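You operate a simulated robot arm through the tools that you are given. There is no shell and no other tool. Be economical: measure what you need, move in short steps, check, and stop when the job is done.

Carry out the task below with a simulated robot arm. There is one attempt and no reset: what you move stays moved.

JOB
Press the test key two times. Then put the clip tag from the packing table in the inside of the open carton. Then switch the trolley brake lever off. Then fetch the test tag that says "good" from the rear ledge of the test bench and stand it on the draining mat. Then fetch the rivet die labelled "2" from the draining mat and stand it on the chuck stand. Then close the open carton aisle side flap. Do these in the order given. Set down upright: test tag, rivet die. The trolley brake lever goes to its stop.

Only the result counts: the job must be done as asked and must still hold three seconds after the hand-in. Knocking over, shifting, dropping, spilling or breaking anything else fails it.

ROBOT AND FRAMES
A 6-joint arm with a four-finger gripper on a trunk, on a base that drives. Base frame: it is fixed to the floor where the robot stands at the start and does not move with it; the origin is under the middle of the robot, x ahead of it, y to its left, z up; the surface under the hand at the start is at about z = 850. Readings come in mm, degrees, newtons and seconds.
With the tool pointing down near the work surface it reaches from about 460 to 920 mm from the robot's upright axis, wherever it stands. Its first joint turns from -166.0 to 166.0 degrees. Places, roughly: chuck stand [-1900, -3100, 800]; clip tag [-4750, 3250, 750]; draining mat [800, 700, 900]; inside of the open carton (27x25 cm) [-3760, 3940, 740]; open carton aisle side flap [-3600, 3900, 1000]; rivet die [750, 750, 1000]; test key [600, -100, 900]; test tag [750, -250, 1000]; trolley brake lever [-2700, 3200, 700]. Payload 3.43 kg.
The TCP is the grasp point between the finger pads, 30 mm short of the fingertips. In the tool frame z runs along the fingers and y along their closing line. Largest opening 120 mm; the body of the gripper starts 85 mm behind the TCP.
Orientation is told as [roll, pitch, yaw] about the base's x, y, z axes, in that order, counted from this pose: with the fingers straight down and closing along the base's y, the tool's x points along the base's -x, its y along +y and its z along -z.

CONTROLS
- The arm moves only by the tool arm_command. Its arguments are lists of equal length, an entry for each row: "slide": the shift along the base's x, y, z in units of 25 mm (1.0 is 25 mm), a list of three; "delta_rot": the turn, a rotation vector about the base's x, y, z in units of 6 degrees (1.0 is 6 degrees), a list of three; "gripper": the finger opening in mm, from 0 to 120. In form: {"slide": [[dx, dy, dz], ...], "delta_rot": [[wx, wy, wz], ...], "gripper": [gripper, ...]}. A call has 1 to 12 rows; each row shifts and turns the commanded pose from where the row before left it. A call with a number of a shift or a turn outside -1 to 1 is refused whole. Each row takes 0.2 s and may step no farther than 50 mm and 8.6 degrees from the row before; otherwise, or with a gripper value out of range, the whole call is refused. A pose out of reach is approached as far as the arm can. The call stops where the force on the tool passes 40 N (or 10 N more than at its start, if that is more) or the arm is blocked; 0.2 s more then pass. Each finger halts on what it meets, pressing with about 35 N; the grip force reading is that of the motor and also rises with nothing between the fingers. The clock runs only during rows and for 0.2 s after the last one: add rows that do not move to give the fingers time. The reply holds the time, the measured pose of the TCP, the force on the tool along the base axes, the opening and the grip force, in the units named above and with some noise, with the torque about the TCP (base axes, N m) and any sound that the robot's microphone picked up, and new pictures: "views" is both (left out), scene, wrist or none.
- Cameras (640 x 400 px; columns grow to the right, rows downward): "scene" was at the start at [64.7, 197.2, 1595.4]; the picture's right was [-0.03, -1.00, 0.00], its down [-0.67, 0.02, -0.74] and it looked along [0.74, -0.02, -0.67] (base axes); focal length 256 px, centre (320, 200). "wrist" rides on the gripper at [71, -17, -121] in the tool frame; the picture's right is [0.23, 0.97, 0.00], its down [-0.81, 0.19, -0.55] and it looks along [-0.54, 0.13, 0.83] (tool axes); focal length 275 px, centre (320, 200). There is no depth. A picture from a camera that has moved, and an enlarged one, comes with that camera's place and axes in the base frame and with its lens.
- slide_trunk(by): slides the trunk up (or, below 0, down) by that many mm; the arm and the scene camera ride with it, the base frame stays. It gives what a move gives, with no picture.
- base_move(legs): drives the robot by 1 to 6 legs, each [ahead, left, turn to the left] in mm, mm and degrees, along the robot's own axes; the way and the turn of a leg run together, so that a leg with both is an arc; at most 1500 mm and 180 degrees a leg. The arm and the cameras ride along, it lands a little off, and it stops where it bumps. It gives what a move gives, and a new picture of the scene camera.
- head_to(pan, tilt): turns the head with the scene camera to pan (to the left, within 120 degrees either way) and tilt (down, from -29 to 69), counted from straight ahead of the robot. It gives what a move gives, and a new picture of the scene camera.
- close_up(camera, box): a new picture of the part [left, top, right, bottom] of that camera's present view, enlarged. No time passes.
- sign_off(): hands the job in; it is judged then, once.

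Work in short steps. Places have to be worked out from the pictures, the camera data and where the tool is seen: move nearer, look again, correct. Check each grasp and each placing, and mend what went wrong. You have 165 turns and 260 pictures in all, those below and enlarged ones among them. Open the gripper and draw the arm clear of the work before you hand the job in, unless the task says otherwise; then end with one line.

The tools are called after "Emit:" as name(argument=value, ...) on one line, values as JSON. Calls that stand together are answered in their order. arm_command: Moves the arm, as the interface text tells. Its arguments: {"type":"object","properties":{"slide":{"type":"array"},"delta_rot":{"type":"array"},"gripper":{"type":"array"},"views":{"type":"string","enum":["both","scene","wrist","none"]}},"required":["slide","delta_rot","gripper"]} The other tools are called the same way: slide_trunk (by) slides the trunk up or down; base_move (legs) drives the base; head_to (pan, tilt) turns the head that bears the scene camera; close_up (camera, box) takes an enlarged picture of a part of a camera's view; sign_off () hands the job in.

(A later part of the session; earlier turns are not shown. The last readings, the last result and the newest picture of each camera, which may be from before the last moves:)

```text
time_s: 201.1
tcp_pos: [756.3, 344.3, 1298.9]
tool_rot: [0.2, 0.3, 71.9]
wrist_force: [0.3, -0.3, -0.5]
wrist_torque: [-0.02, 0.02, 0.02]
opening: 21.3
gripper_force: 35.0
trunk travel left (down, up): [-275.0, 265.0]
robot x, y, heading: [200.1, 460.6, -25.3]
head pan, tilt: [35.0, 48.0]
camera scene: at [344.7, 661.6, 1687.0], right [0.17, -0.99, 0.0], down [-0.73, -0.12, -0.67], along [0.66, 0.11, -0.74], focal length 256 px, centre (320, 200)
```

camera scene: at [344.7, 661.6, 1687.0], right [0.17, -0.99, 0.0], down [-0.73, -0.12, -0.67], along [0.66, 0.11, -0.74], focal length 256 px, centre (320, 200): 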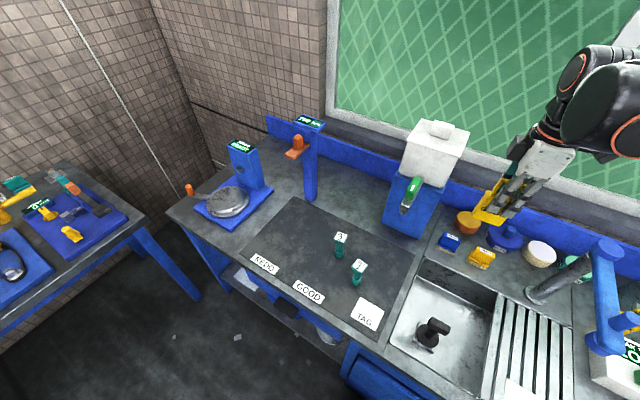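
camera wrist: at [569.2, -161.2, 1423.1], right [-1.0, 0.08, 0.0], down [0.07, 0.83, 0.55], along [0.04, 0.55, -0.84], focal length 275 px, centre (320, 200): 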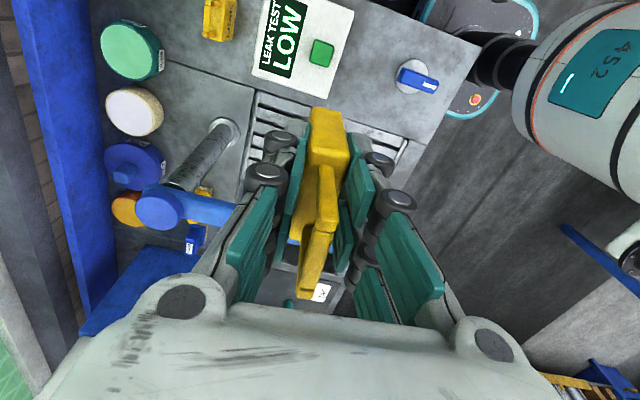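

I carry the tag over to a free area of the mat at about (765, 775), staying high.

Emit:
arm_command(slide=[[0, 1, 0], [0, 1, 0], [0, 1, 0], [0, 1, 0], [0, 1, 0], [0, 1, 0], [0, 1, 0], [0, 1, 0], [0, 1, 0], [0, 1, 0], [0, 1, 0], [0, 1, 0]], delta_rot=[[0, 0, 0], [0, 0, 0], [0, 0, 0], [0, 0, 0], [0, 0, 0], [0, 0, 0], [0, 0, 0], [0, 0, 0], [0, 0, 0], [0, 0, 0], [0, 0, 0], [0, 0, 0]], gripper=[5, 5, 5, 5, 5, 5, 5, 5, 5, 5, 5, 5], views="none")

Emit:
arm_command(slide=[[0.06, 0.86, 0], [0.06, 0.86, 0], [0.06, 0.86, 0], [0.06, 0.86, 0], [0.06, 0.86, 0], [0.06, 0.94, 0], [0, 0, -1], [0, 0, -1], [0, 0, -1], [0, 0, -1], [0, 0, -1], [0, 0, -1]], delta_rot=[[0, 0, 0], [0, 0, 0], [0, 0, 0], [0, 0, 0], [0, 0, 0], [0, 0, 0], [0, 0, 0], [0, 0, 0], [0, 0, 0], [0, 0, 0], [0, 0, 0], [0, 0, 0]], gripper=[5, 5, 5, 5, 5, 5, 5, 5, 5, 5, 5, 5])

```text
time_s: 203.9
tcp_pos: [768.1, 593.8, 1300.6]
tool_rot: [0.1, 0.2, 66.8]
wrist_force: [-0.3, 0.7, -0.2]
wrist_torque: [0.03, -0.02, -0.02]
opening: 21.3
gripper_force: 35.3
trunk travel left (down, up): [-275.0, 265.0]
robot x, y, heading: [198.2, 459.4, -25.3]
head pan, tilt: [35.0, 48.0]
stopped in row 12: the arm was blocked; the commanded pose is now the measured one
```

```text
time_s: 206.5
tcp_pos: [777.7, 733.1, 1151.6]
tool_rot: [0.2, 0.3, 67.7]
wrist_force: [-0.3, -0.2, -1.2]
wrist_torque: [0.0, 0.0, 0.0]
opening: 21.3
gripper_force: 35.0
trunk travel left (down, up): [-275.0, 265.0]
robot x, y, heading: [197.8, 458.5, -25.3]
head pan, tilt: [35.0, 48.0]
camera scene: at [316.2, 713.1, 1690.4], right [0.8, -0.6, 0.0], down [-0.43, -0.57, -0.7], along [0.42, 0.56, -0.71], focal length 256 px, centre (320, 200)
camera wrist: at [766.1, 662.5, 1269.5], right [-0.99, 0.16, 0.0], down [0.13, 0.82, 0.55], along [0.08, 0.54, -0.84], focal length 275 px, centre (320, 200)
```

scene: 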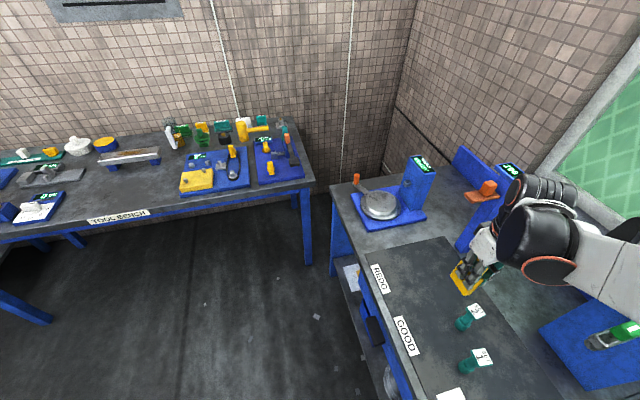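
wrist: 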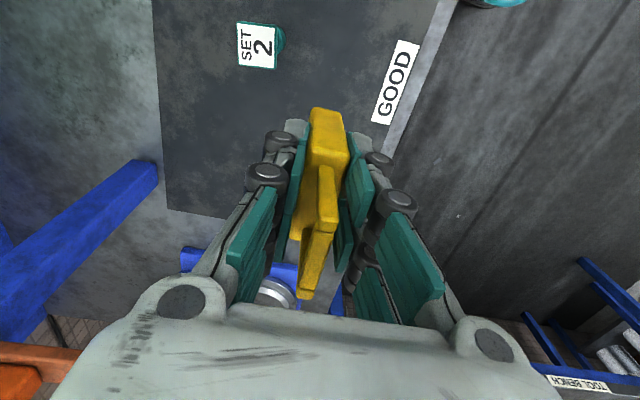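

The tag is over the mat (a bit of die 2 clearance wanted). I shift toward (762, 778) and lower.

Emit:
arm_command(slide=[[-0.2, 0.6, -0.4], [-0.2, 0.6, -0.6], [-0.2, 0.6, -0.8], [0, 0, -1], [0, 0, -1], [0, 0, -1]], delta_rot=[[0, 0, 0], [0, 0, 0], [0, 0, 0], [0, 0, 0], [0, 0, 0], [0, 0, 0]], gripper=[5, 5, 5, 5, 5, 5])

```text
time_s: 207.9
tcp_pos: [761.3, 779.3, 1031.1]
tool_rot: [0.1, 0.3, 67.6]
wrist_force: [0.4, -0.6, -1.2]
wrist_torque: [-0.05, -0.03, -0.01]
opening: 20.9
gripper_force: 34.4
trunk travel left (down, up): [-275.0, 265.0]
robot x, y, heading: [198.8, 461.9, -25.0]
head pan, tilt: [35.0, 48.0]
camera scene: at [344.8, 662.4, 1686.8], right [0.17, -0.99, 0.0], down [-0.73, -0.13, -0.67], along [0.66, 0.11, -0.74], focal length 256 px, centre (320, 200)
camera wrist: at [750.7, 708.6, 1149.6], right [-0.99, 0.16, 0.0], down [0.13, 0.82, 0.55], along [0.08, 0.54, -0.84], focal length 275 px, centre (320, 200)
```

scene: 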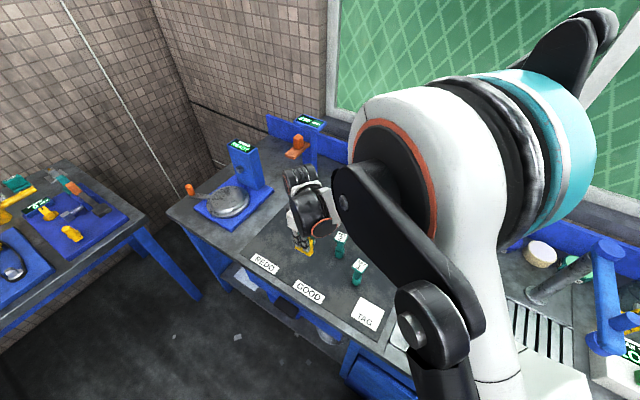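
wrist: 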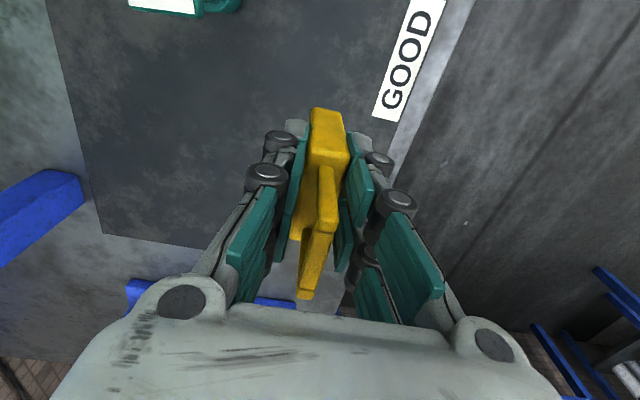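

The landing point is well inside the mat. Lower to near contact in fine steps.

Emit:
arm_command(slide=[[0, 0, -1], [0, 0, -1], [0, 0, -1], [0, 0, -0.6], [0, 0, -0.2], [0, 0, -0.12], [0, 0, -0.08], [0, 0, -0.08]], delta_rot=[[0, 0, 0], [0, 0, 0], [0, 0, 0], [0, 0, 0], [0, 0, 0], [0, 0, 0], [0, 0, 0], [0, 0, 0]], gripper=[5, 5, 5, 5, 5, 5, 5, 5], views="none")

```text
time_s: 209.7
tcp_pos: [760.8, 779.4, 928.3]
tool_rot: [0.2, 0.4, 67.5]
wrist_force: [-0.1, -0.1, -0.2]
wrist_torque: [0.0, -0.01, 0.01]
opening: 21.2
gripper_force: 35.4
trunk travel left (down, up): [-275.0, 265.0]
robot x, y, heading: [201.0, 460.6, -25.1]
head pan, tilt: [35.0, 48.0]
```

Emit:
arm_command(slide=[[0, 0, -0.06], [0, 0, -0.06], [0, 0, -0.06], [0, 0, -0.06]], delta_rot=[[0, 0, 0], [0, 0, 0], [0, 0, 0], [0, 0, 0]], gripper=[5, 5, 5, 5], views="none")

```text
time_s: 210.7
tcp_pos: [760.8, 777.6, 922.9]
tool_rot: [0.2, 0.1, 67.6]
wrist_force: [5.5, 3.4, 35.1]
wrist_torque: [0.09, -0.19, -0.02]
opening: 21.1
gripper_force: 35.4
trunk travel left (down, up): [-275.0, 265.0]
robot x, y, heading: [198.2, 459.3, -25.2]
head pan, tilt: [35.0, 48.0]
```

Contact felt. I ease off slightly and open.

Emit:
arm_command(slide=[[0, 0, 0.05], [0, 0, 0], [0, 0, 0], [0, 0, 0], [0, 0, 0]], delta_rot=[[0, 0, 0], [0, 0, 0], [0, 0, 0], [0, 0, 0], [0, 0, 0]], gripper=[5, 30, 50, 50, 50], views="wrist")

```text
time_s: 211.9
tcp_pos: [761.4, 777.7, 923.2]
tool_rot: [0.2, 0.3, 67.6]
wrist_force: [-0.5, -0.5, -0.2]
wrist_torque: [-0.03, -0.01, -0.01]
opening: 50.1
gripper_force: 0.0
trunk travel left (down, up): [-275.0, 265.0]
robot x, y, heading: [198.0, 461.6, -25.2]
head pan, tilt: [35.0, 48.0]
camera wrist: at [750.9, 708.0, 1042.9], right [-0.99, 0.16, 0.0], down [0.13, 0.82, 0.55], along [0.08, 0.54, -0.84], focal length 275 px, centre (320, 200)
```

wrist: 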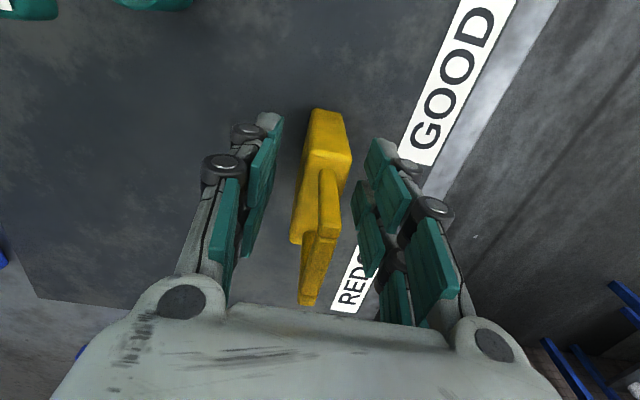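

The tag stands free. Raise straight up.

Emit:
arm_command(slide=[[0, 0, 0.6], [0, 0, 1], [0, 0, 1], [0, 0, 1], [0, 0, 1], [0, 0, 1], [0, 0, 1], [0, 0, 1]], delta_rot=[[0, 0, 0], [0, 0, 0], [0, 0, 0], [0, 0, 0], [0, 0, 0], [0, 0, 0], [0, 0, 0], [0, 0, 0]], gripper=[50, 50, 50, 50, 50, 50, 50, 50])

Emit:
close_up(camera="scene", box=[260, 200, 420, 330])

```text
time_s: 213.7
tcp_pos: [761.6, 778.7, 1115.5]
tool_rot: [0.2, 0.4, 67.6]
wrist_force: [-0.5, -0.7, 0.5]
wrist_torque: [0.04, -0.01, 0.01]
opening: 50.2
gripper_force: 0.0
trunk travel left (down, up): [-275.0, 265.0]
robot x, y, heading: [196.4, 456.2, -25.2]
head pan, tilt: [35.0, 48.0]
camera scene: at [344.4, 661.7, 1687.0], right [0.17, -0.99, 0.0], down [-0.73, -0.13, -0.67], along [0.66, 0.11, -0.74], focal length 256 px, centre (320, 200)
camera wrist: at [750.3, 707.5, 1234.0], right [-0.99, 0.16, 0.0], down [0.13, 0.82, 0.55], along [0.08, 0.54, -0.84], focal length 275 px, centre (320, 200)
```

scene: 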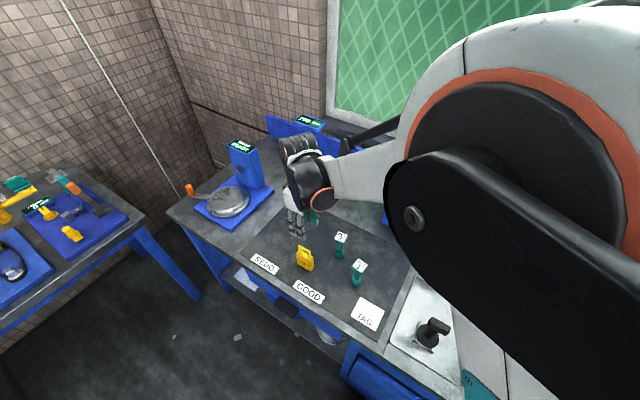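
wrist: 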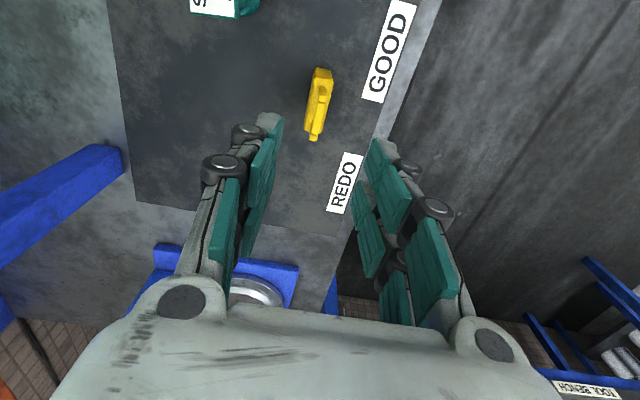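

```text
3.08 times, centred on (340, 265) of scene
camera zoom: at [344.4, 661.7, 1687.0], right [0.17, -0.99, 0.0], down [-0.73, -0.13, -0.67], along [0.66, 0.11, -0.74], focal length 786 px, centre (258, 0)
```

zoom: 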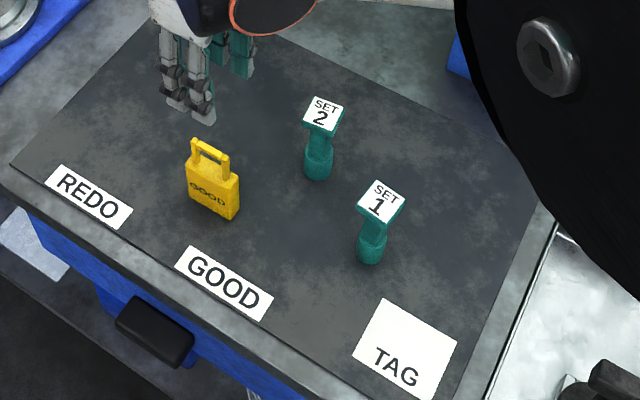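

The tag stands upright on the mat. Die 2's top plate: centre ≈ (831,670), z≈970, ~38 mm square, edges at ~76°/-14°. I move above it with yaw +8°.

Emit:
arm_command(slide=[[0.555, -0.87, 0], [0.555, -0.87, 0], [0.555, -0.87, 0], [0.555, -0.87, 0], [0.555, -0.87, 0], [0, 0, -0.8], [0, 0, -0.8]], delta_rot=[[0, 0, 0.27], [0, 0, 0.27], [0, 0, 0.27], [0, 0, 0.27], [0, 0, 0.27], [0, 0, 0], [0, 0, 0]], gripper=[70, 70, 70, 70, 70, 70, 70])

```text
time_s: 215.3
tcp_pos: [831.1, 669.7, 1073.0]
tool_rot: [0.2, 0.3, 75.7]
wrist_force: [0.6, 0.9, 0.7]
wrist_torque: [-0.02, -0.04, -0.01]
opening: 69.7
gripper_force: 0.1
trunk travel left (down, up): [-275.0, 265.0]
robot x, y, heading: [200.9, 459.2, -25.2]
head pan, tilt: [35.0, 48.0]
camera scene: at [345.0, 662.4, 1686.8], right [0.17, -0.99, 0.0], down [-0.73, -0.13, -0.67], along [0.66, 0.11, -0.74], focal length 256 px, centre (320, 200)
camera wrist: at [830.7, 598.5, 1192.8], right [-1.0, 0.02, 0.0], down [0.02, 0.84, 0.55], along [0.01, 0.55, -0.84], focal length 275 px, centre (320, 200)
```

scene: 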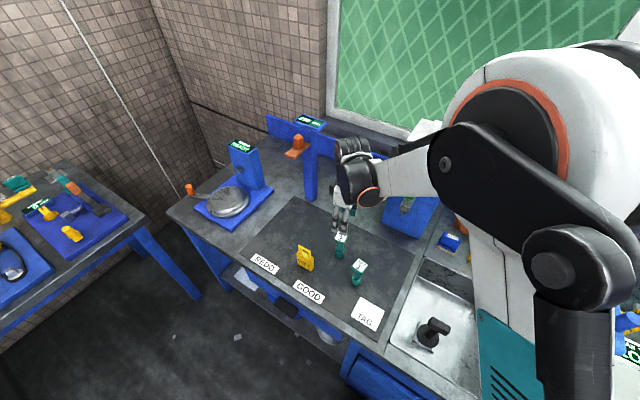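
wrist: 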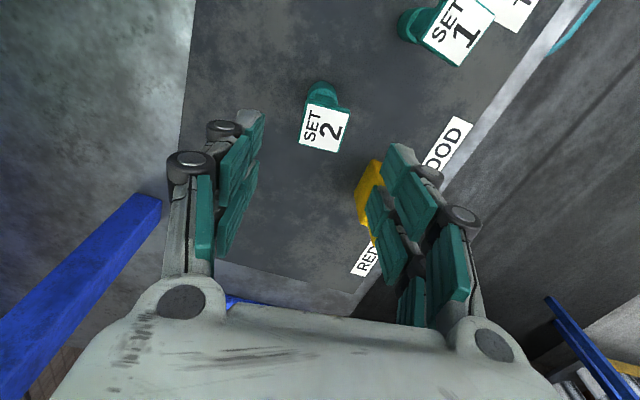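

Aligned. Descend to plate height (TCP≈962) and close.

Emit:
arm_command(slide=[[-0.08, 0.1, -1], [0, 0, -1], [0, 0, -1], [0, 0, -1], [0, 0, -0.4], [0, 0, 0], [0, 0, 0], [0, 0, 0], [0, 0, 0]], delta_rot=[[0, 0, 0], [0, 0, 0], [0, 0, 0], [0, 0, 0], [0, 0, 0], [0, 0, 0], [0, 0, 0], [0, 0, 0], [0, 0, 0]], gripper=[70, 70, 70, 70, 70, 70, 20, 20, 20], views="wrist")

Emit:
close_up(camera="scene", box=[280, 190, 400, 300])

```text
time_s: 217.3
tcp_pos: [829.5, 672.0, 965.3]
tool_rot: [0.1, 0.3, 75.6]
wrist_force: [-0.6, -0.8, 0.5]
wrist_torque: [-0.04, 0.09, 0.01]
opening: 36.5
gripper_force: 35.5
trunk travel left (down, up): [-275.0, 265.0]
robot x, y, heading: [202.0, 460.2, -25.3]
head pan, tilt: [35.0, 48.0]
camera wrist: at [828.4, 600.4, 1082.8], right [-1.0, 0.02, 0.0], down [0.02, 0.84, 0.55], along [0.01, 0.55, -0.84], focal length 275 px, centre (320, 200)
```

wrist: 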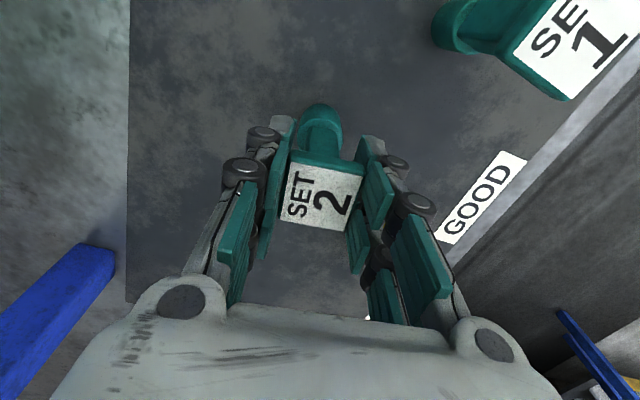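

```text
3.64 times, centred on (340, 245) of scene
camera zoom: at [344.6, 661.9, 1686.9], right [0.17, -0.99, 0.0], down [-0.73, -0.13, -0.67], along [0.66, 0.11, -0.74], focal length 929 px, centre (247, 36)
```

zoom: 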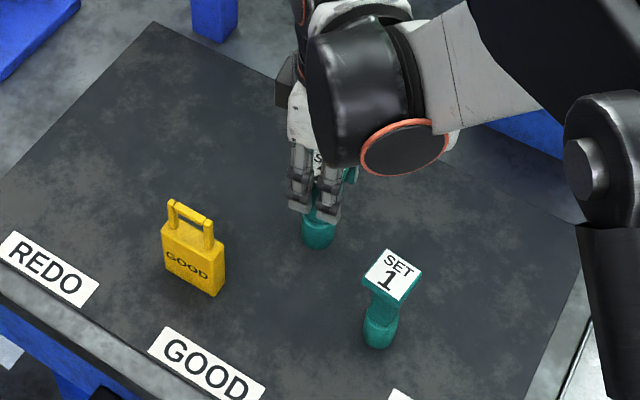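

Die 2 gripped by its plate (36.5 mm). Lift and check it hangs straight.

Emit:
arm_command(slide=[[0, 0, 0.4], [0, 0, 1], [0, 0, 1], [0, 0, 1], [0, 0, 1], [0, 0, 1], [0, 0, 1], [0, 0, 1], [0, 0, 1], [0, 0, 1], [0, 0, 1]], delta_rot=[[0, 0, 0], [0, 0, 0], [0, 0, 0], [0, 0, 0], [0, 0, 0], [0, 0, 0], [0, 0, 0], [0, 0, 0], [0, 0, 0], [0, 0, 0], [0, 0, 0]], gripper=[20, 20, 20, 20, 20, 20, 20, 20, 20, 20, 20])

```text
time_s: 219.7
tcp_pos: [829.0, 672.3, 1223.6]
tool_rot: [0.2, 0.2, 75.7]
wrist_force: [0.1, -0.3, -3.1]
wrist_torque: [0.01, 0.01, -0.04]
opening: 36.6
gripper_force: 34.9
trunk travel left (down, up): [-275.0, 265.0]
robot x, y, heading: [198.4, 461.9, -25.5]
head pan, tilt: [35.0, 48.0]
camera scene: at [344.6, 661.9, 1687.0], right [0.17, -0.99, 0.0], down [-0.73, -0.13, -0.67], along [0.66, 0.11, -0.74], focal length 256 px, centre (320, 200)
camera wrist: at [828.3, 600.9, 1342.5], right [-1.0, 0.02, 0.0], down [0.02, 0.84, 0.55], along [0.01, 0.55, -0.84], focal length 275 px, centre (320, 200)
```

scene: 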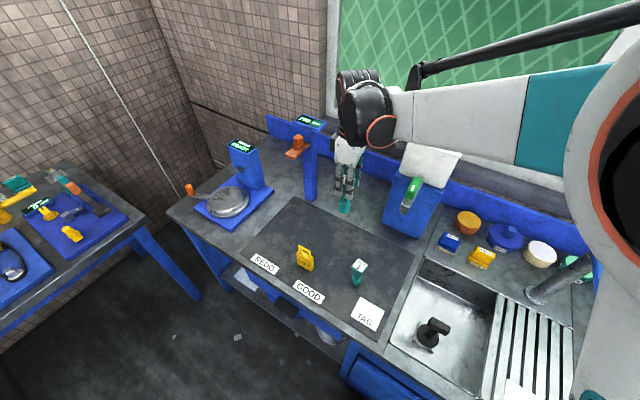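
wrist: 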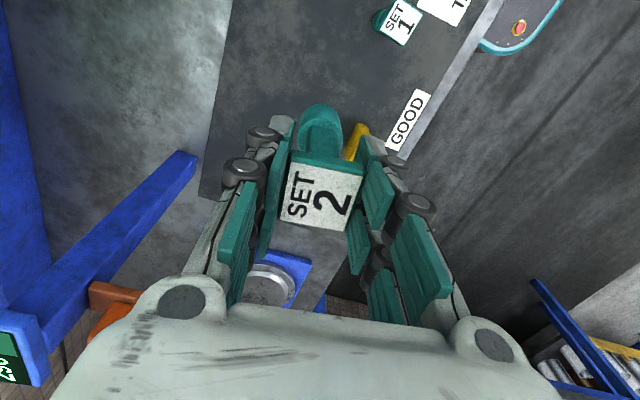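

Die hangs straight. I back away from the bench, then turn toward the other end of the hall and look.

Emit:
base_move(legs=[[-550, 0, 0]])

Emit:
arm_command(slide=[[0, -1, 0], [0, -1, 0], [0, -1, 0], [0, -1, 0], [0, -1, 0], [0, -1, 0], [0, -1, 0], [0, -1, 0]], delta_rot=[[0, 0, -1], [0, 0, -1], [0, 0, -1], [0, 0, -1], [0, 0, -1], [0, 0, -1], [0, 0, -1], [0, 0, -1]], gripper=[20, 20, 20, 20, 20, 20, 20, 20], views="none")

Emit:
head_to(pan=-90, tilt=25)

```text
time_s: 222.9
tcp_pos: [325.5, 909.7, 1223.2]
tool_rot: [0.2, 0.4, 75.8]
wrist_force: [-0.5, 0.4, -3.2]
wrist_torque: [0.01, -0.04, -0.03]
opening: 36.4
gripper_force: 35.1
trunk travel left (down, up): [-275.0, 265.0]
robot x, y, heading: [-305.8, 697.7, -25.0]
head pan, tilt: [35.0, 48.0]
camera scene: at [-159.1, 899.9, 1686.9], right [0.17, -0.99, 0.0], down [-0.73, -0.13, -0.67], along [0.66, 0.11, -0.74], focal length 256 px, centre (320, 200)
```

scene: 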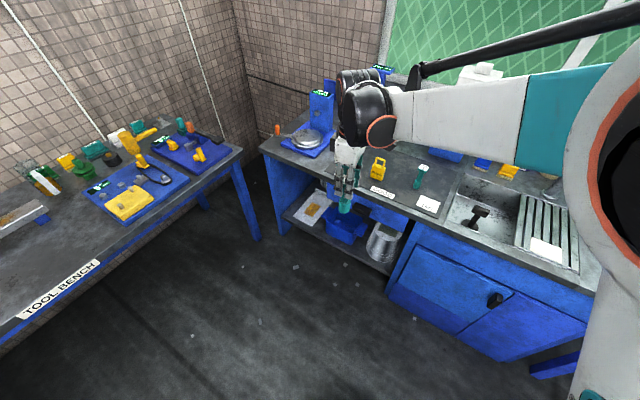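

```text
time_s: 224.7
tcp_pos: [326.8, 708.9, 1223.4]
tool_rot: [0.2, 0.3, 27.6]
wrist_force: [-0.3, -0.4, -3.2]
wrist_torque: [0.0, 0.0, 0.01]
opening: 36.3
gripper_force: 35.2
trunk travel left (down, up): [-275.0, 265.0]
robot x, y, heading: [-301.8, 698.6, -25.6]
head pan, tilt: [35.0, 48.0]
```

```text
time_s: 226.7
tcp_pos: [327.4, 710.6, 1224.1]
tool_rot: [0.2, 0.4, 27.7]
wrist_force: [-0.1, -0.1, -2.8]
wrist_torque: [0.02, -0.03, -0.02]
opening: 36.7
gripper_force: 34.9
trunk travel left (down, up): [-275.0, 265.0]
robot x, y, heading: [-305.5, 694.9, -25.2]
head pan, tilt: [-90.0, 25.0]
camera scene: at [-275.4, 802.7, 1721.7], right [-0.9, 0.43, 0.0], down [0.18, 0.38, -0.91], along [-0.39, -0.82, -0.42], focal length 256 px, centre (320, 200)
```

scene: 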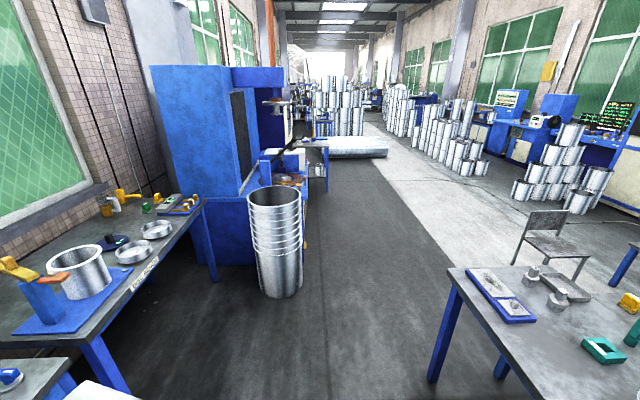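

The route past the pail stack is at the left side of the central table's end. I turn right 90° and drive along in legs, weaving between table corner and pails.

Emit:
base_move(legs=[[0, 0, -90], [916, -261, 0], [747, -130, 0]])

Emit:
head_to(pan=5, tilt=30)

```text
time_s: 239.2
tcp_pos: [-1364.7, -1266.2, 1223.3]
tool_rot: [0.2, 0.3, -62.5]
wrist_force: [-0.6, 0.6, -3.6]
wrist_torque: [0.02, -0.01, -0.03]
opening: 36.4
gripper_force: 35.2
trunk travel left (down, up): [-275.0, 265.0]
robot x, y, heading: [-1372.2, -630.3, -115.5]
head pan, tilt: [-90.0, 25.0]
camera scene: at [-1268.7, -663.5, 1721.7], right [0.43, 0.9, 0.0], down [0.38, -0.18, -0.91], along [-0.82, 0.39, -0.42], focal length 256 px, centre (320, 200)
```

scene: 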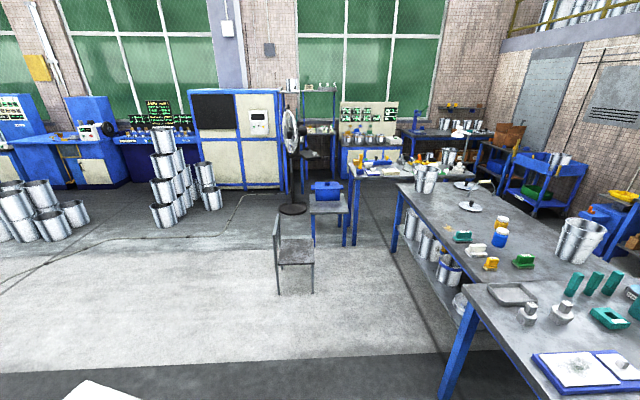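

```text
time_s: 240.9
tcp_pos: [-1364.1, -1265.1, 1223.8]
tool_rot: [0.3, 0.4, -62.6]
wrist_force: [-0.3, 0.4, -2.8]
wrist_torque: [0.03, 0.01, 0.03]
opening: 36.5
gripper_force: 35.3
trunk travel left (down, up): [-275.0, 265.0]
robot x, y, heading: [-1371.7, -632.7, -115.8]
head pan, tilt: [5.0, 30.0]
camera scene: at [-1217.0, -787.4, 1713.7], right [-0.94, 0.35, 0.0], down [0.18, 0.47, -0.87], along [-0.3, -0.81, -0.5], focal length 256 px, centre (320, 200)
```

scene: 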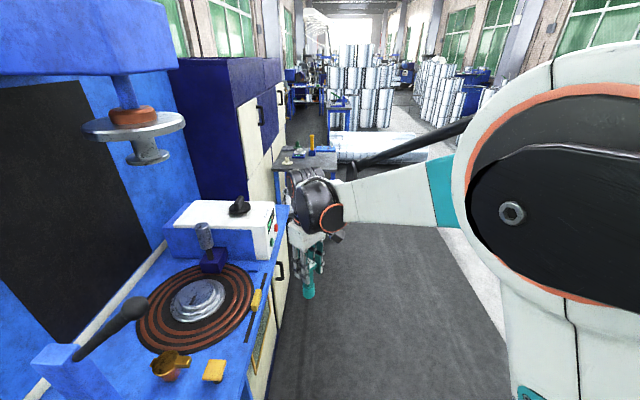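

The chuck-stand bench is ahead at (305,158). Zoom in.

Emit:
close_up(camera="scene", box=[260, 120, 360, 200])

```text
5.00 times, centred on (310, 160) of scene
camera zoom: at [-1217.0, -787.4, 1713.7], right [-0.94, 0.35, 0.0], down [0.18, 0.47, -0.87], along [-0.3, -0.81, -0.5], focal length 1277 px, centre (370, 400)
```

zoom: 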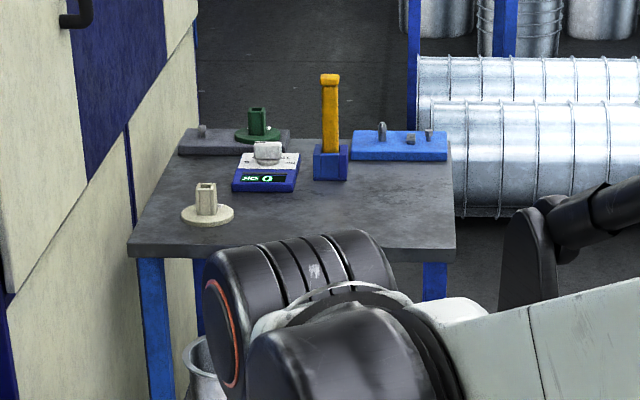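

I drive ahead 1200 mm for a closer look.

Emit:
base_move(legs=[[1200, -40, 0]])

Emit:
head_to(pan=30, tilt=42)

```text
time_s: 247.0
tcp_pos: [-1914.0, -2327.4, 1223.5]
tool_rot: [0.2, 0.4, -62.5]
wrist_force: [1.1, -0.2, -3.4]
wrist_torque: [0.01, -0.02, 0.0]
opening: 36.4
gripper_force: 35.2
trunk travel left (down, up): [-275.0, 265.0]
robot x, y, heading: [-1924.4, -1696.6, -115.3]
head pan, tilt: [5.0, 30.0]
camera scene: at [-1767.1, -1850.7, 1713.7], right [-0.94, 0.35, 0.0], down [0.17, 0.47, -0.87], along [-0.3, -0.81, -0.5], focal length 256 px, centre (320, 200)
```

scene: 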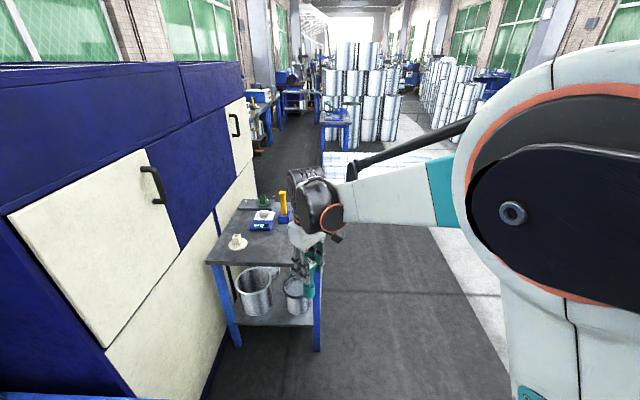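

```text
time_s: 247.9
tcp_pos: [-1914.4, -2328.1, 1222.8]
tool_rot: [0.2, 0.3, -62.5]
wrist_force: [-0.8, 0.4, -3.1]
wrist_torque: [0.0, -0.02, 0.01]
opening: 36.4
gripper_force: 35.5
trunk travel left (down, up): [-275.0, 265.0]
robot x, y, heading: [-1924.8, -1698.2, -115.3]
head pan, tilt: [30.0, 42.0]
camera scene: at [-1728.8, -1848.9, 1695.5], right [-1.0, -0.08, 0.0], down [-0.05, 0.67, -0.74], along [0.06, -0.74, -0.67], focal length 256 px, centre (320, 200)
```

scene: 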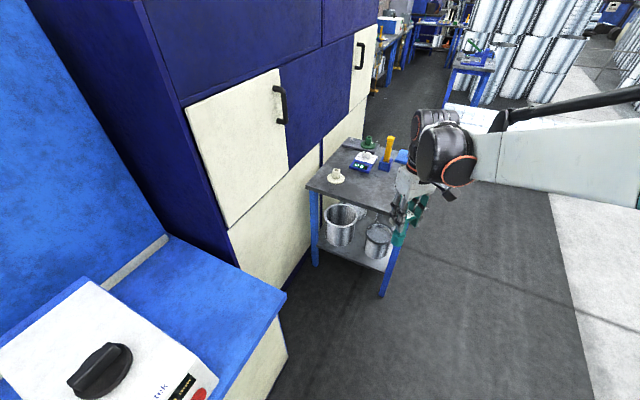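

Emit:
close_up(camera="scene", box=[300, 115, 420, 215])

```text
4.00 times, centred on (360, 165) of scene
camera zoom: at [-1728.8, -1848.9, 1695.5], right [-1.0, -0.08, 0.0], down [-0.05, 0.67, -0.74], along [0.06, -0.74, -0.67], focal length 1022 px, centre (160, 340)
```

zoom: 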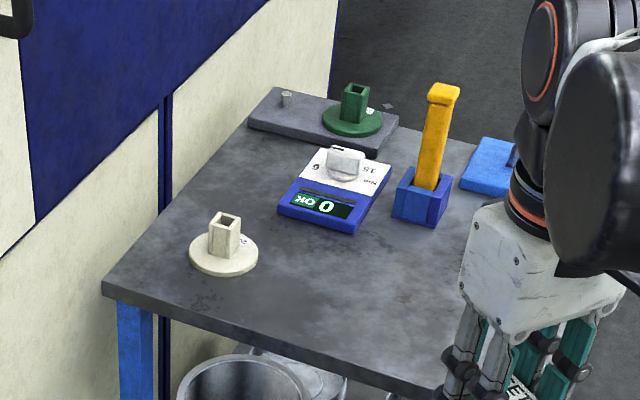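

The small bench itself (top z≈803, centre ≈ (-1880,-3110)) is the chuck stand. A free spot is at about (-1897,-2962). I drive to within reach of it.

Emit:
base_move(legs=[[602, 165, 0]])

Emit:
head_to(pan=25, tilt=52)

```text
time_s: 251.4
tcp_pos: [-2023.1, -2944.8, 1222.7]
tool_rot: [0.2, 0.2, -62.4]
wrist_force: [-0.6, -0.5, -4.2]
wrist_torque: [-0.01, 0.0, -0.01]
opening: 36.4
gripper_force: 35.0
trunk travel left (down, up): [-275.0, 265.0]
robot x, y, heading: [-2033.4, -2313.1, -115.6]
head pan, tilt: [30.0, 42.0]
camera scene: at [-1837.8, -2465.6, 1695.3], right [-1.0, -0.08, 0.0], down [-0.05, 0.67, -0.74], along [0.06, -0.74, -0.67], focal length 256 px, centre (320, 200)
```

scene: 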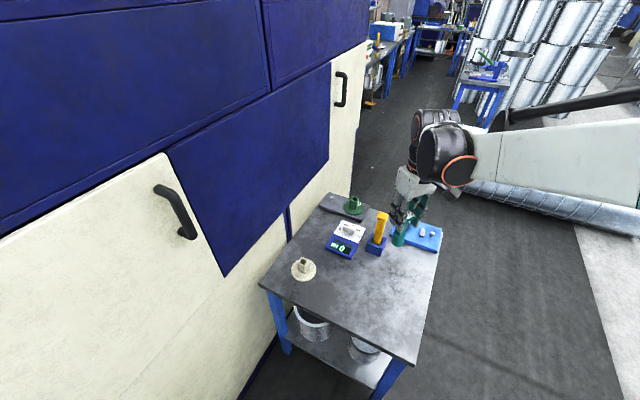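

```text
time_s: 252.1
tcp_pos: [-2022.7, -2943.5, 1224.2]
tool_rot: [0.2, 0.3, -62.4]
wrist_force: [0.6, 0.4, -3.4]
wrist_torque: [0.02, 0.01, 0.02]
opening: 36.5
gripper_force: 34.6
trunk travel left (down, up): [-275.0, 265.0]
robot x, y, heading: [-2033.5, -2314.9, -115.5]
head pan, tilt: [25.0, 52.0]
camera scene: at [-1844.9, -2456.8, 1681.6], right [-1.0, 0.01, 0.0], down [0.0, 0.79, -0.62], along [0.0, -0.62, -0.79], focal length 256 px, centre (320, 200)
```

scene: 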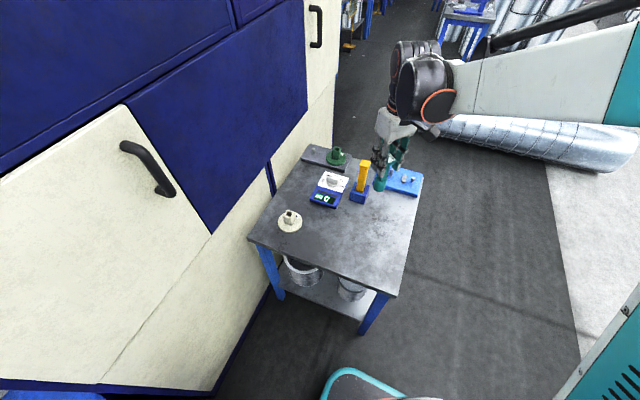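

Spot (-1925,-2960) is free. Move over it and descend to ~1000.

Emit:
arm_command(slide=[[0.98, -0.16, 0], [0.98, -0.16, 0], [0.98, -0.16, 0], [0.98, -0.16, 0], [0, 0, -1], [0, 0, -1], [0, 0, -1], [0, 0, -1], [0, 0, -1], [0, 0, -1], [0, 0, -1], [0, 0, -1]], delta_rot=[[0, 0, 0], [0, 0, 0], [0, 0, 0], [0, 0, 0], [0, 0, 0], [0, 0, 0], [0, 0, 0], [0, 0, 0], [0, 0, 0], [0, 0, 0], [0, 0, 0], [0, 0, 0]], gripper=[20, 20, 20, 20, 20, 20, 20, 20, 20, 20, 20, 20])

Emit:
close_up(camera="scene", box=[240, 120, 440, 300])

```text
time_s: 254.7
tcp_pos: [-1924.9, -2960.6, 1022.7]
tool_rot: [0.3, 0.3, -62.3]
wrist_force: [0.1, 0.1, -3.2]
wrist_torque: [0.03, 0.02, -0.01]
opening: 36.6
gripper_force: 35.4
trunk travel left (down, up): [-275.0, 265.0]
robot x, y, heading: [-2035.9, -2307.5, -115.4]
head pan, tilt: [25.0, 52.0]
camera scene: at [-1844.7, -2457.2, 1681.4], right [-1.0, 0.01, 0.0], down [0.0, 0.79, -0.61], along [0.0, -0.61, -0.79], focal length 256 px, centre (320, 200)
camera wrist: at [-1972.8, -2904.4, 1141.9], right [0.76, 0.65, 0.0], down [0.55, -0.63, 0.55], along [0.36, -0.41, -0.84], focal length 275 px, centre (320, 200)
```

scene: 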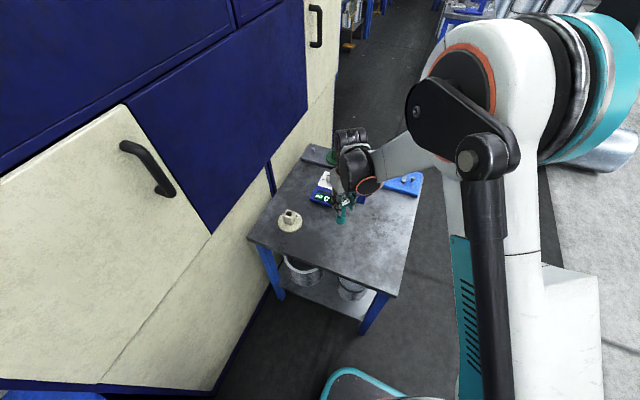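
wrist: 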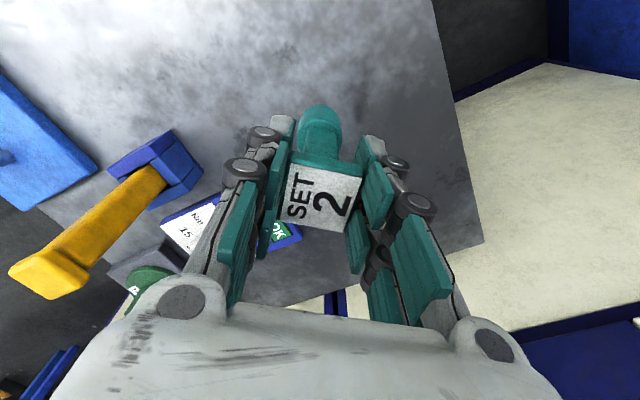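

```text
2.22 times, centred on (340, 210) of scene
camera zoom: at [-1844.7, -2457.2, 1681.4], right [-1.0, 0.01, 0.0], down [0.0, 0.79, -0.61], along [0.0, -0.61, -0.79], focal length 568 px, centre (276, 178)
```

zoom: 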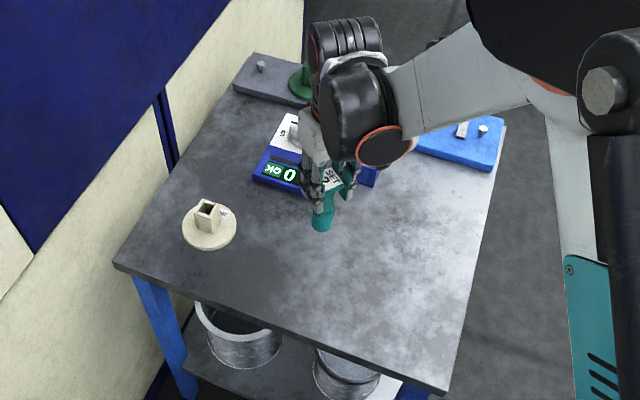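

Clear below. Lower, then feel for contact with fine steps.

Emit:
arm_command(slide=[[0, 0, -1], [0, 0, -1], [0, 0, -0.8], [0, 0, -0.4], [0, 0, -0.2], [0, 0, -0.12], [0, 0, -0.12], [0, 0, -0.12], [0, 0, -0.12]], delta_rot=[[0, 0, 0], [0, 0, 0], [0, 0, 0], [0, 0, 0], [0, 0, 0], [0, 0, 0], [0, 0, 0], [0, 0, 0], [0, 0, 0]], gripper=[20, 20, 20, 20, 20, 20, 20, 20, 20], views="none")

```text
time_s: 256.7
tcp_pos: [-1924.0, -2959.6, 926.1]
tool_rot: [0.2, 0.3, -62.3]
wrist_force: [-0.1, -0.5, -3.4]
wrist_torque: [-0.01, 0.0, 0.03]
opening: 36.4
gripper_force: 35.2
trunk travel left (down, up): [-275.0, 265.0]
robot x, y, heading: [-2031.2, -2315.1, -115.5]
head pan, tilt: [25.0, 52.0]
```

Emit:
arm_command(slide=[[0, 0, -0.1], [0, 0, -0.1], [0, 0, -0.1], [0, 0, -0.1], [0, 0, -0.08], [0, 0, -0.08], [0, 0, -0.08], [0, 0, -0.08], [0, 0, -0.08], [0, 0, -0.08]], delta_rot=[[0, 0, 0], [0, 0, 0], [0, 0, 0], [0, 0, 0], [0, 0, 0], [0, 0, 0], [0, 0, 0], [0, 0, 0], [0, 0, 0], [0, 0, 0]], gripper=[20, 20, 20, 20, 20, 20, 20, 20, 20, 20], views="none")

```text
time_s: 258.9
tcp_pos: [-1924.3, -2958.8, 904.5]
tool_rot: [0.2, 0.3, -62.4]
wrist_force: [0.4, 1.0, 6.4]
wrist_torque: [0.22, 0.05, 0.03]
opening: 38.6
gripper_force: 34.8
trunk travel left (down, up): [-275.0, 265.0]
robot x, y, heading: [-2034.3, -2313.8, -115.4]
head pan, tilt: [25.0, 52.0]
```

Contact felt (z force +6 N). Release.

Emit:
arm_command(slide=[[0, 0, 0], [0, 0, 0], [0, 0, 0], [0, 0, 0]], delta_rot=[[0, 0, 0], [0, 0, 0], [0, 0, 0], [0, 0, 0]], gripper=[48, 60, 70, 70])

Emit:
close_up(camera="scene", box=[240, 120, 440, 300])

```text
time_s: 259.9
tcp_pos: [-1924.0, -2959.5, 904.7]
tool_rot: [0.3, 0.3, -62.5]
wrist_force: [1.0, -0.8, -0.1]
wrist_torque: [0.02, 0.01, -0.01]
opening: 70.3
gripper_force: 0.0
trunk travel left (down, up): [-275.0, 265.0]
robot x, y, heading: [-2038.5, -2311.6, -115.2]
head pan, tilt: [25.0, 52.0]
camera scene: at [-1844.9, -2456.4, 1681.6], right [-1.0, 0.01, 0.0], down [0.0, 0.79, -0.62], along [0.0, -0.62, -0.79], focal length 256 px, centre (320, 200)
camera wrist: at [-1972.4, -2903.6, 1023.4], right [0.76, 0.65, 0.0], down [0.55, -0.63, 0.55], along [0.36, -0.41, -0.84], focal length 275 px, centre (320, 200)
```

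scene: 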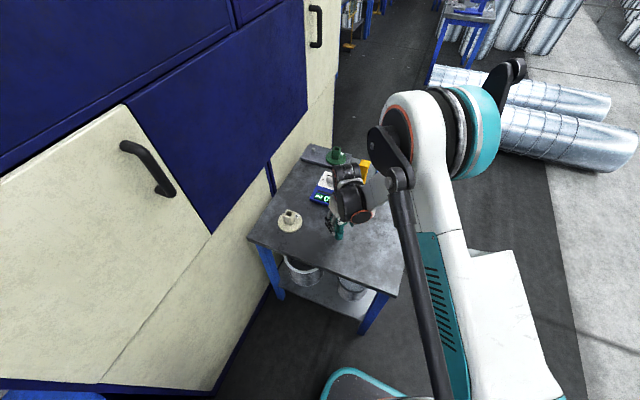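
wrist: 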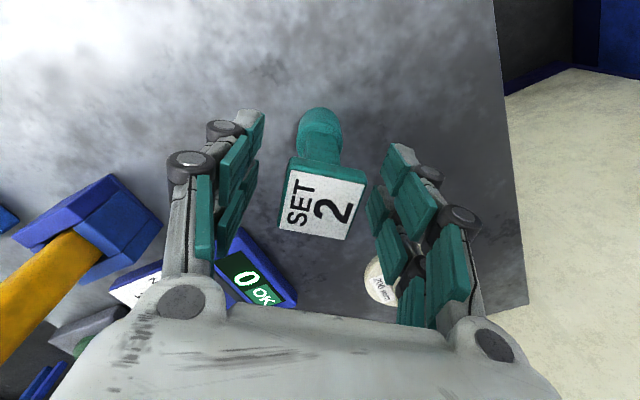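

```text
2.22 times, centred on (340, 210) of scene
camera zoom: at [-1844.9, -2456.4, 1681.6], right [-1.0, 0.01, 0.0], down [0.0, 0.79, -0.62], along [0.0, -0.62, -0.79], focal length 568 px, centre (276, 178)
```

zoom: 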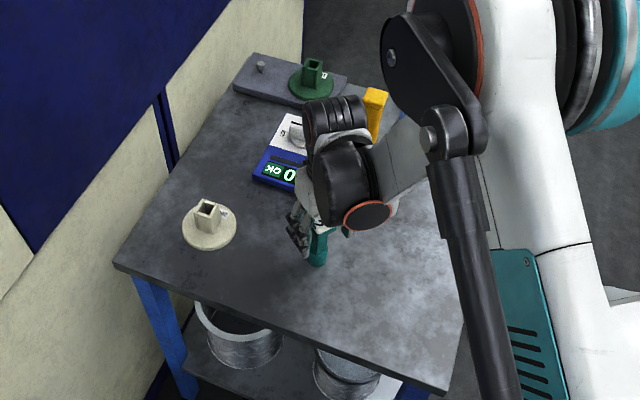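

The die stands. I raise straight up and verify.

Emit:
arm_command(slide=[[0, 0, 0.5], [0, 0, 1], [0, 0, 1], [0, 0, 1], [0, 0, 1], [0, 0, 1], [0, 0, 1], [0, 0, 1], [0, 0, 1], [0, 0, 1], [0, 0, 1], [0, 0, 1]], delta_rot=[[0, 0, 0], [0, 0, 0], [0, 0, 0], [0, 0, 0], [0, 0, 0], [0, 0, 0], [0, 0, 0], [0, 0, 0], [0, 0, 0], [0, 0, 0], [0, 0, 0], [0, 0, 0]], gripper=[70, 70, 70, 70, 70, 70, 70, 70, 70, 70, 70, 70], views="wrist")

Emit:
close_up(camera="scene", box=[240, 120, 440, 300])

```text
time_s: 262.5
tcp_pos: [-1925.1, -2959.3, 1192.8]
tool_rot: [0.1, 0.3, -62.4]
wrist_force: [0.9, 0.0, 1.5]
wrist_torque: [0.04, 0.01, 0.0]
opening: 70.3
gripper_force: 0.0
trunk travel left (down, up): [-275.0, 265.0]
robot x, y, heading: [-2035.0, -2314.2, -115.3]
head pan, tilt: [25.0, 52.0]
camera wrist: at [-1972.3, -2903.3, 1311.5], right [0.76, 0.65, 0.0], down [0.55, -0.63, 0.55], along [0.36, -0.41, -0.84], focal length 275 px, centre (320, 200)
```

wrist: 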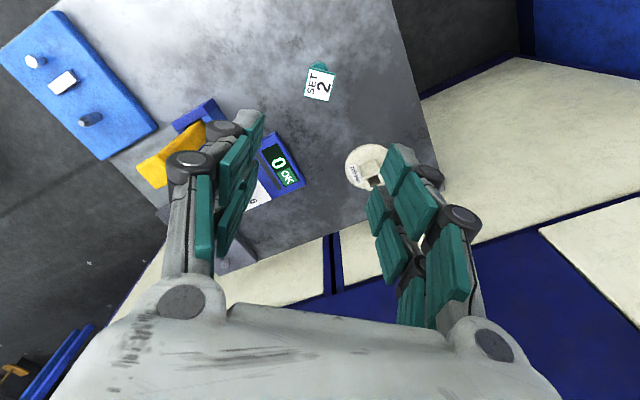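

```text
2.22 times, centred on (340, 210) of scene
camera zoom: at [-1845.0, -2456.0, 1681.6], right [-1.0, 0.01, 0.0], down [0.01, 0.79, -0.62], along [0.0, -0.62, -0.79], focal length 568 px, centre (276, 178)
```

zoom: 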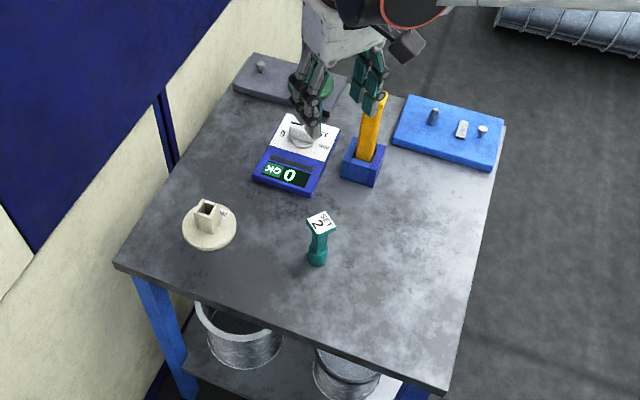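

Die 2 stands upright on the chuck stand. Now I centre and retract the arm for travel and drive back the known way toward the carton.

Emit:
arm_command(slide=[[-0.99, 0.59, 0.3], [-0.99, 0.59, 0.3], [-0.99, 0.59, 0.3], [-0.99, 0.59, 0.3], [-0.99, 0.59, 0.3], [-0.99, 0.59, 0.3], [-0.99, 0.59, 0.3], [-0.99, 0.59, 0.3], [-0.99, 0.59, 0.3], [-0.99, 0.59, 0.3], [-0.99, 0.59, 0.3], [-0.99, 0.59, 0.3]], delta_rot=[[0, 0, -0.73], [0, 0, -0.73], [0, 0, -0.73], [0, 0, -0.73], [0, 0, -0.73], [0, 0, -0.73], [0, 0, -0.73], [0, 0, -0.73], [0, 0, -0.73], [0, 0, -0.73], [0, 0, -0.73], [0, 0, -0.73]], gripper=[0, 0, 0, 0, 0, 0, 0, 0, 0, 0, 0, 0], views="none")

Emit:
base_move(legs=[[-602, -165, 0], [-1200, 40, 0], [-747, 130, 0], [-916, 261, 0]])

```text
time_s: 265.1
tcp_pos: [-2223.3, -2782.6, 1282.9]
tool_rot: [0.2, 0.3, -115.1]
wrist_force: [-0.4, -0.3, -0.2]
wrist_torque: [-0.03, 0.01, -0.01]
opening: 0.0
gripper_force: 33.2
trunk travel left (down, up): [-275.0, 265.0]
robot x, y, heading: [-2038.6, -2313.3, -115.2]
head pan, tilt: [25.0, 52.0]
```

```text
time_s: 282.6
tcp_pos: [-469.4, 218.7, 1282.5]
tool_rot: [0.0, 0.2, -116.0]
wrist_force: [-0.4, -0.2, 0.3]
wrist_torque: [-0.02, 0.04, -0.03]
opening: 0.0
gripper_force: 32.6
trunk travel left (down, up): [-275.0, 265.0]
robot x, y, heading: [-271.7, 685.1, -116.8]
head pan, tilt: [25.0, 52.0]
camera scene: at [-155.7, 558.4, 1708.9], right [-0.62, 0.79, 0.0], down [0.43, 0.34, -0.84], along [-0.66, -0.52, -0.55], focal length 256 px, centre (320, 200)
```

scene: 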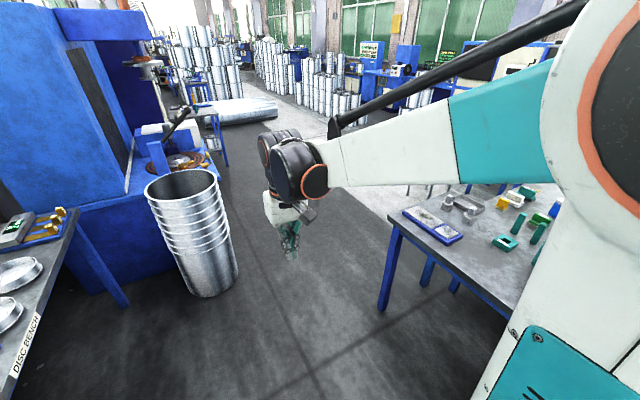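

Back near the start. Turn into the aisle and drive to the packing area, then face the carton bench.

Emit:
base_move(legs=[[0, 0, -89], [0, -460, 0], [1320, -20, 0], [1320, -20, 0], [1300, 0, 0], [0, 0, -85]])

Emit:
head_to(pan=15, tilt=35)

```text
time_s: 311.4
tcp_pos: [-3461.2, 3353.0, 1282.4]
tool_rot: [0.1, 0.4, 70.3]
wrist_force: [-0.2, -0.1, -0.1]
wrist_torque: [-0.01, 0.0, 0.05]
opening: 0.0
gripper_force: 33.4
trunk travel left (down, up): [-275.0, 265.0]
robot x, y, heading: [-3603.7, 2868.7, 69.8]
head pan, tilt: [25.0, 52.0]
camera scene: at [-3733.9, 2977.2, 1703.1], right [0.67, -0.74, 0.0], down [-0.44, -0.4, -0.8], along [0.59, 0.54, -0.6], focal length 256 px, centre (320, 200)
```

scene: 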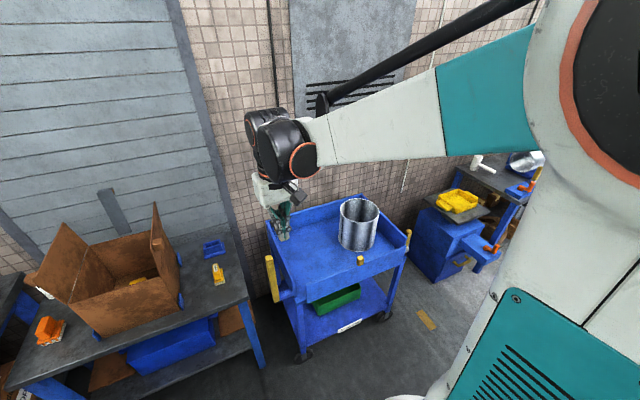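

```text
time_s: 312.2
tcp_pos: [-3462.0, 3353.0, 1281.5]
tool_rot: [0.1, 0.4, 70.2]
wrist_force: [0.0, 0.3, -0.6]
wrist_torque: [0.01, 0.0, -0.02]
opening: 0.0
gripper_force: 33.5
trunk travel left (down, up): [-275.0, 265.0]
robot x, y, heading: [-3601.6, 2868.9, 70.1]
head pan, tilt: [15.0, 35.0]
camera scene: at [-3734.5, 2979.8, 1707.0], right [0.69, -0.72, 0.0], down [-0.41, -0.39, -0.83], along [0.6, 0.57, -0.56], focal length 256 px, centre (320, 200)
```

scene: 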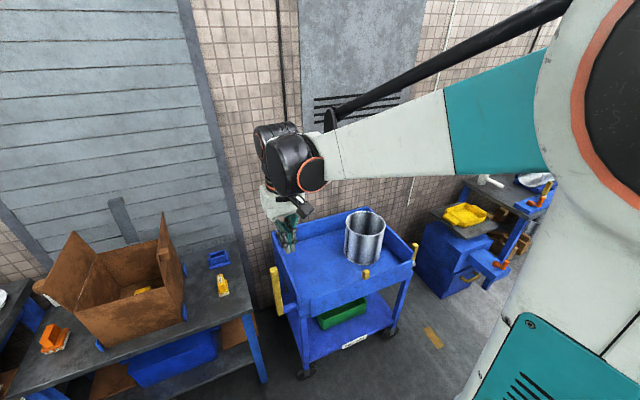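

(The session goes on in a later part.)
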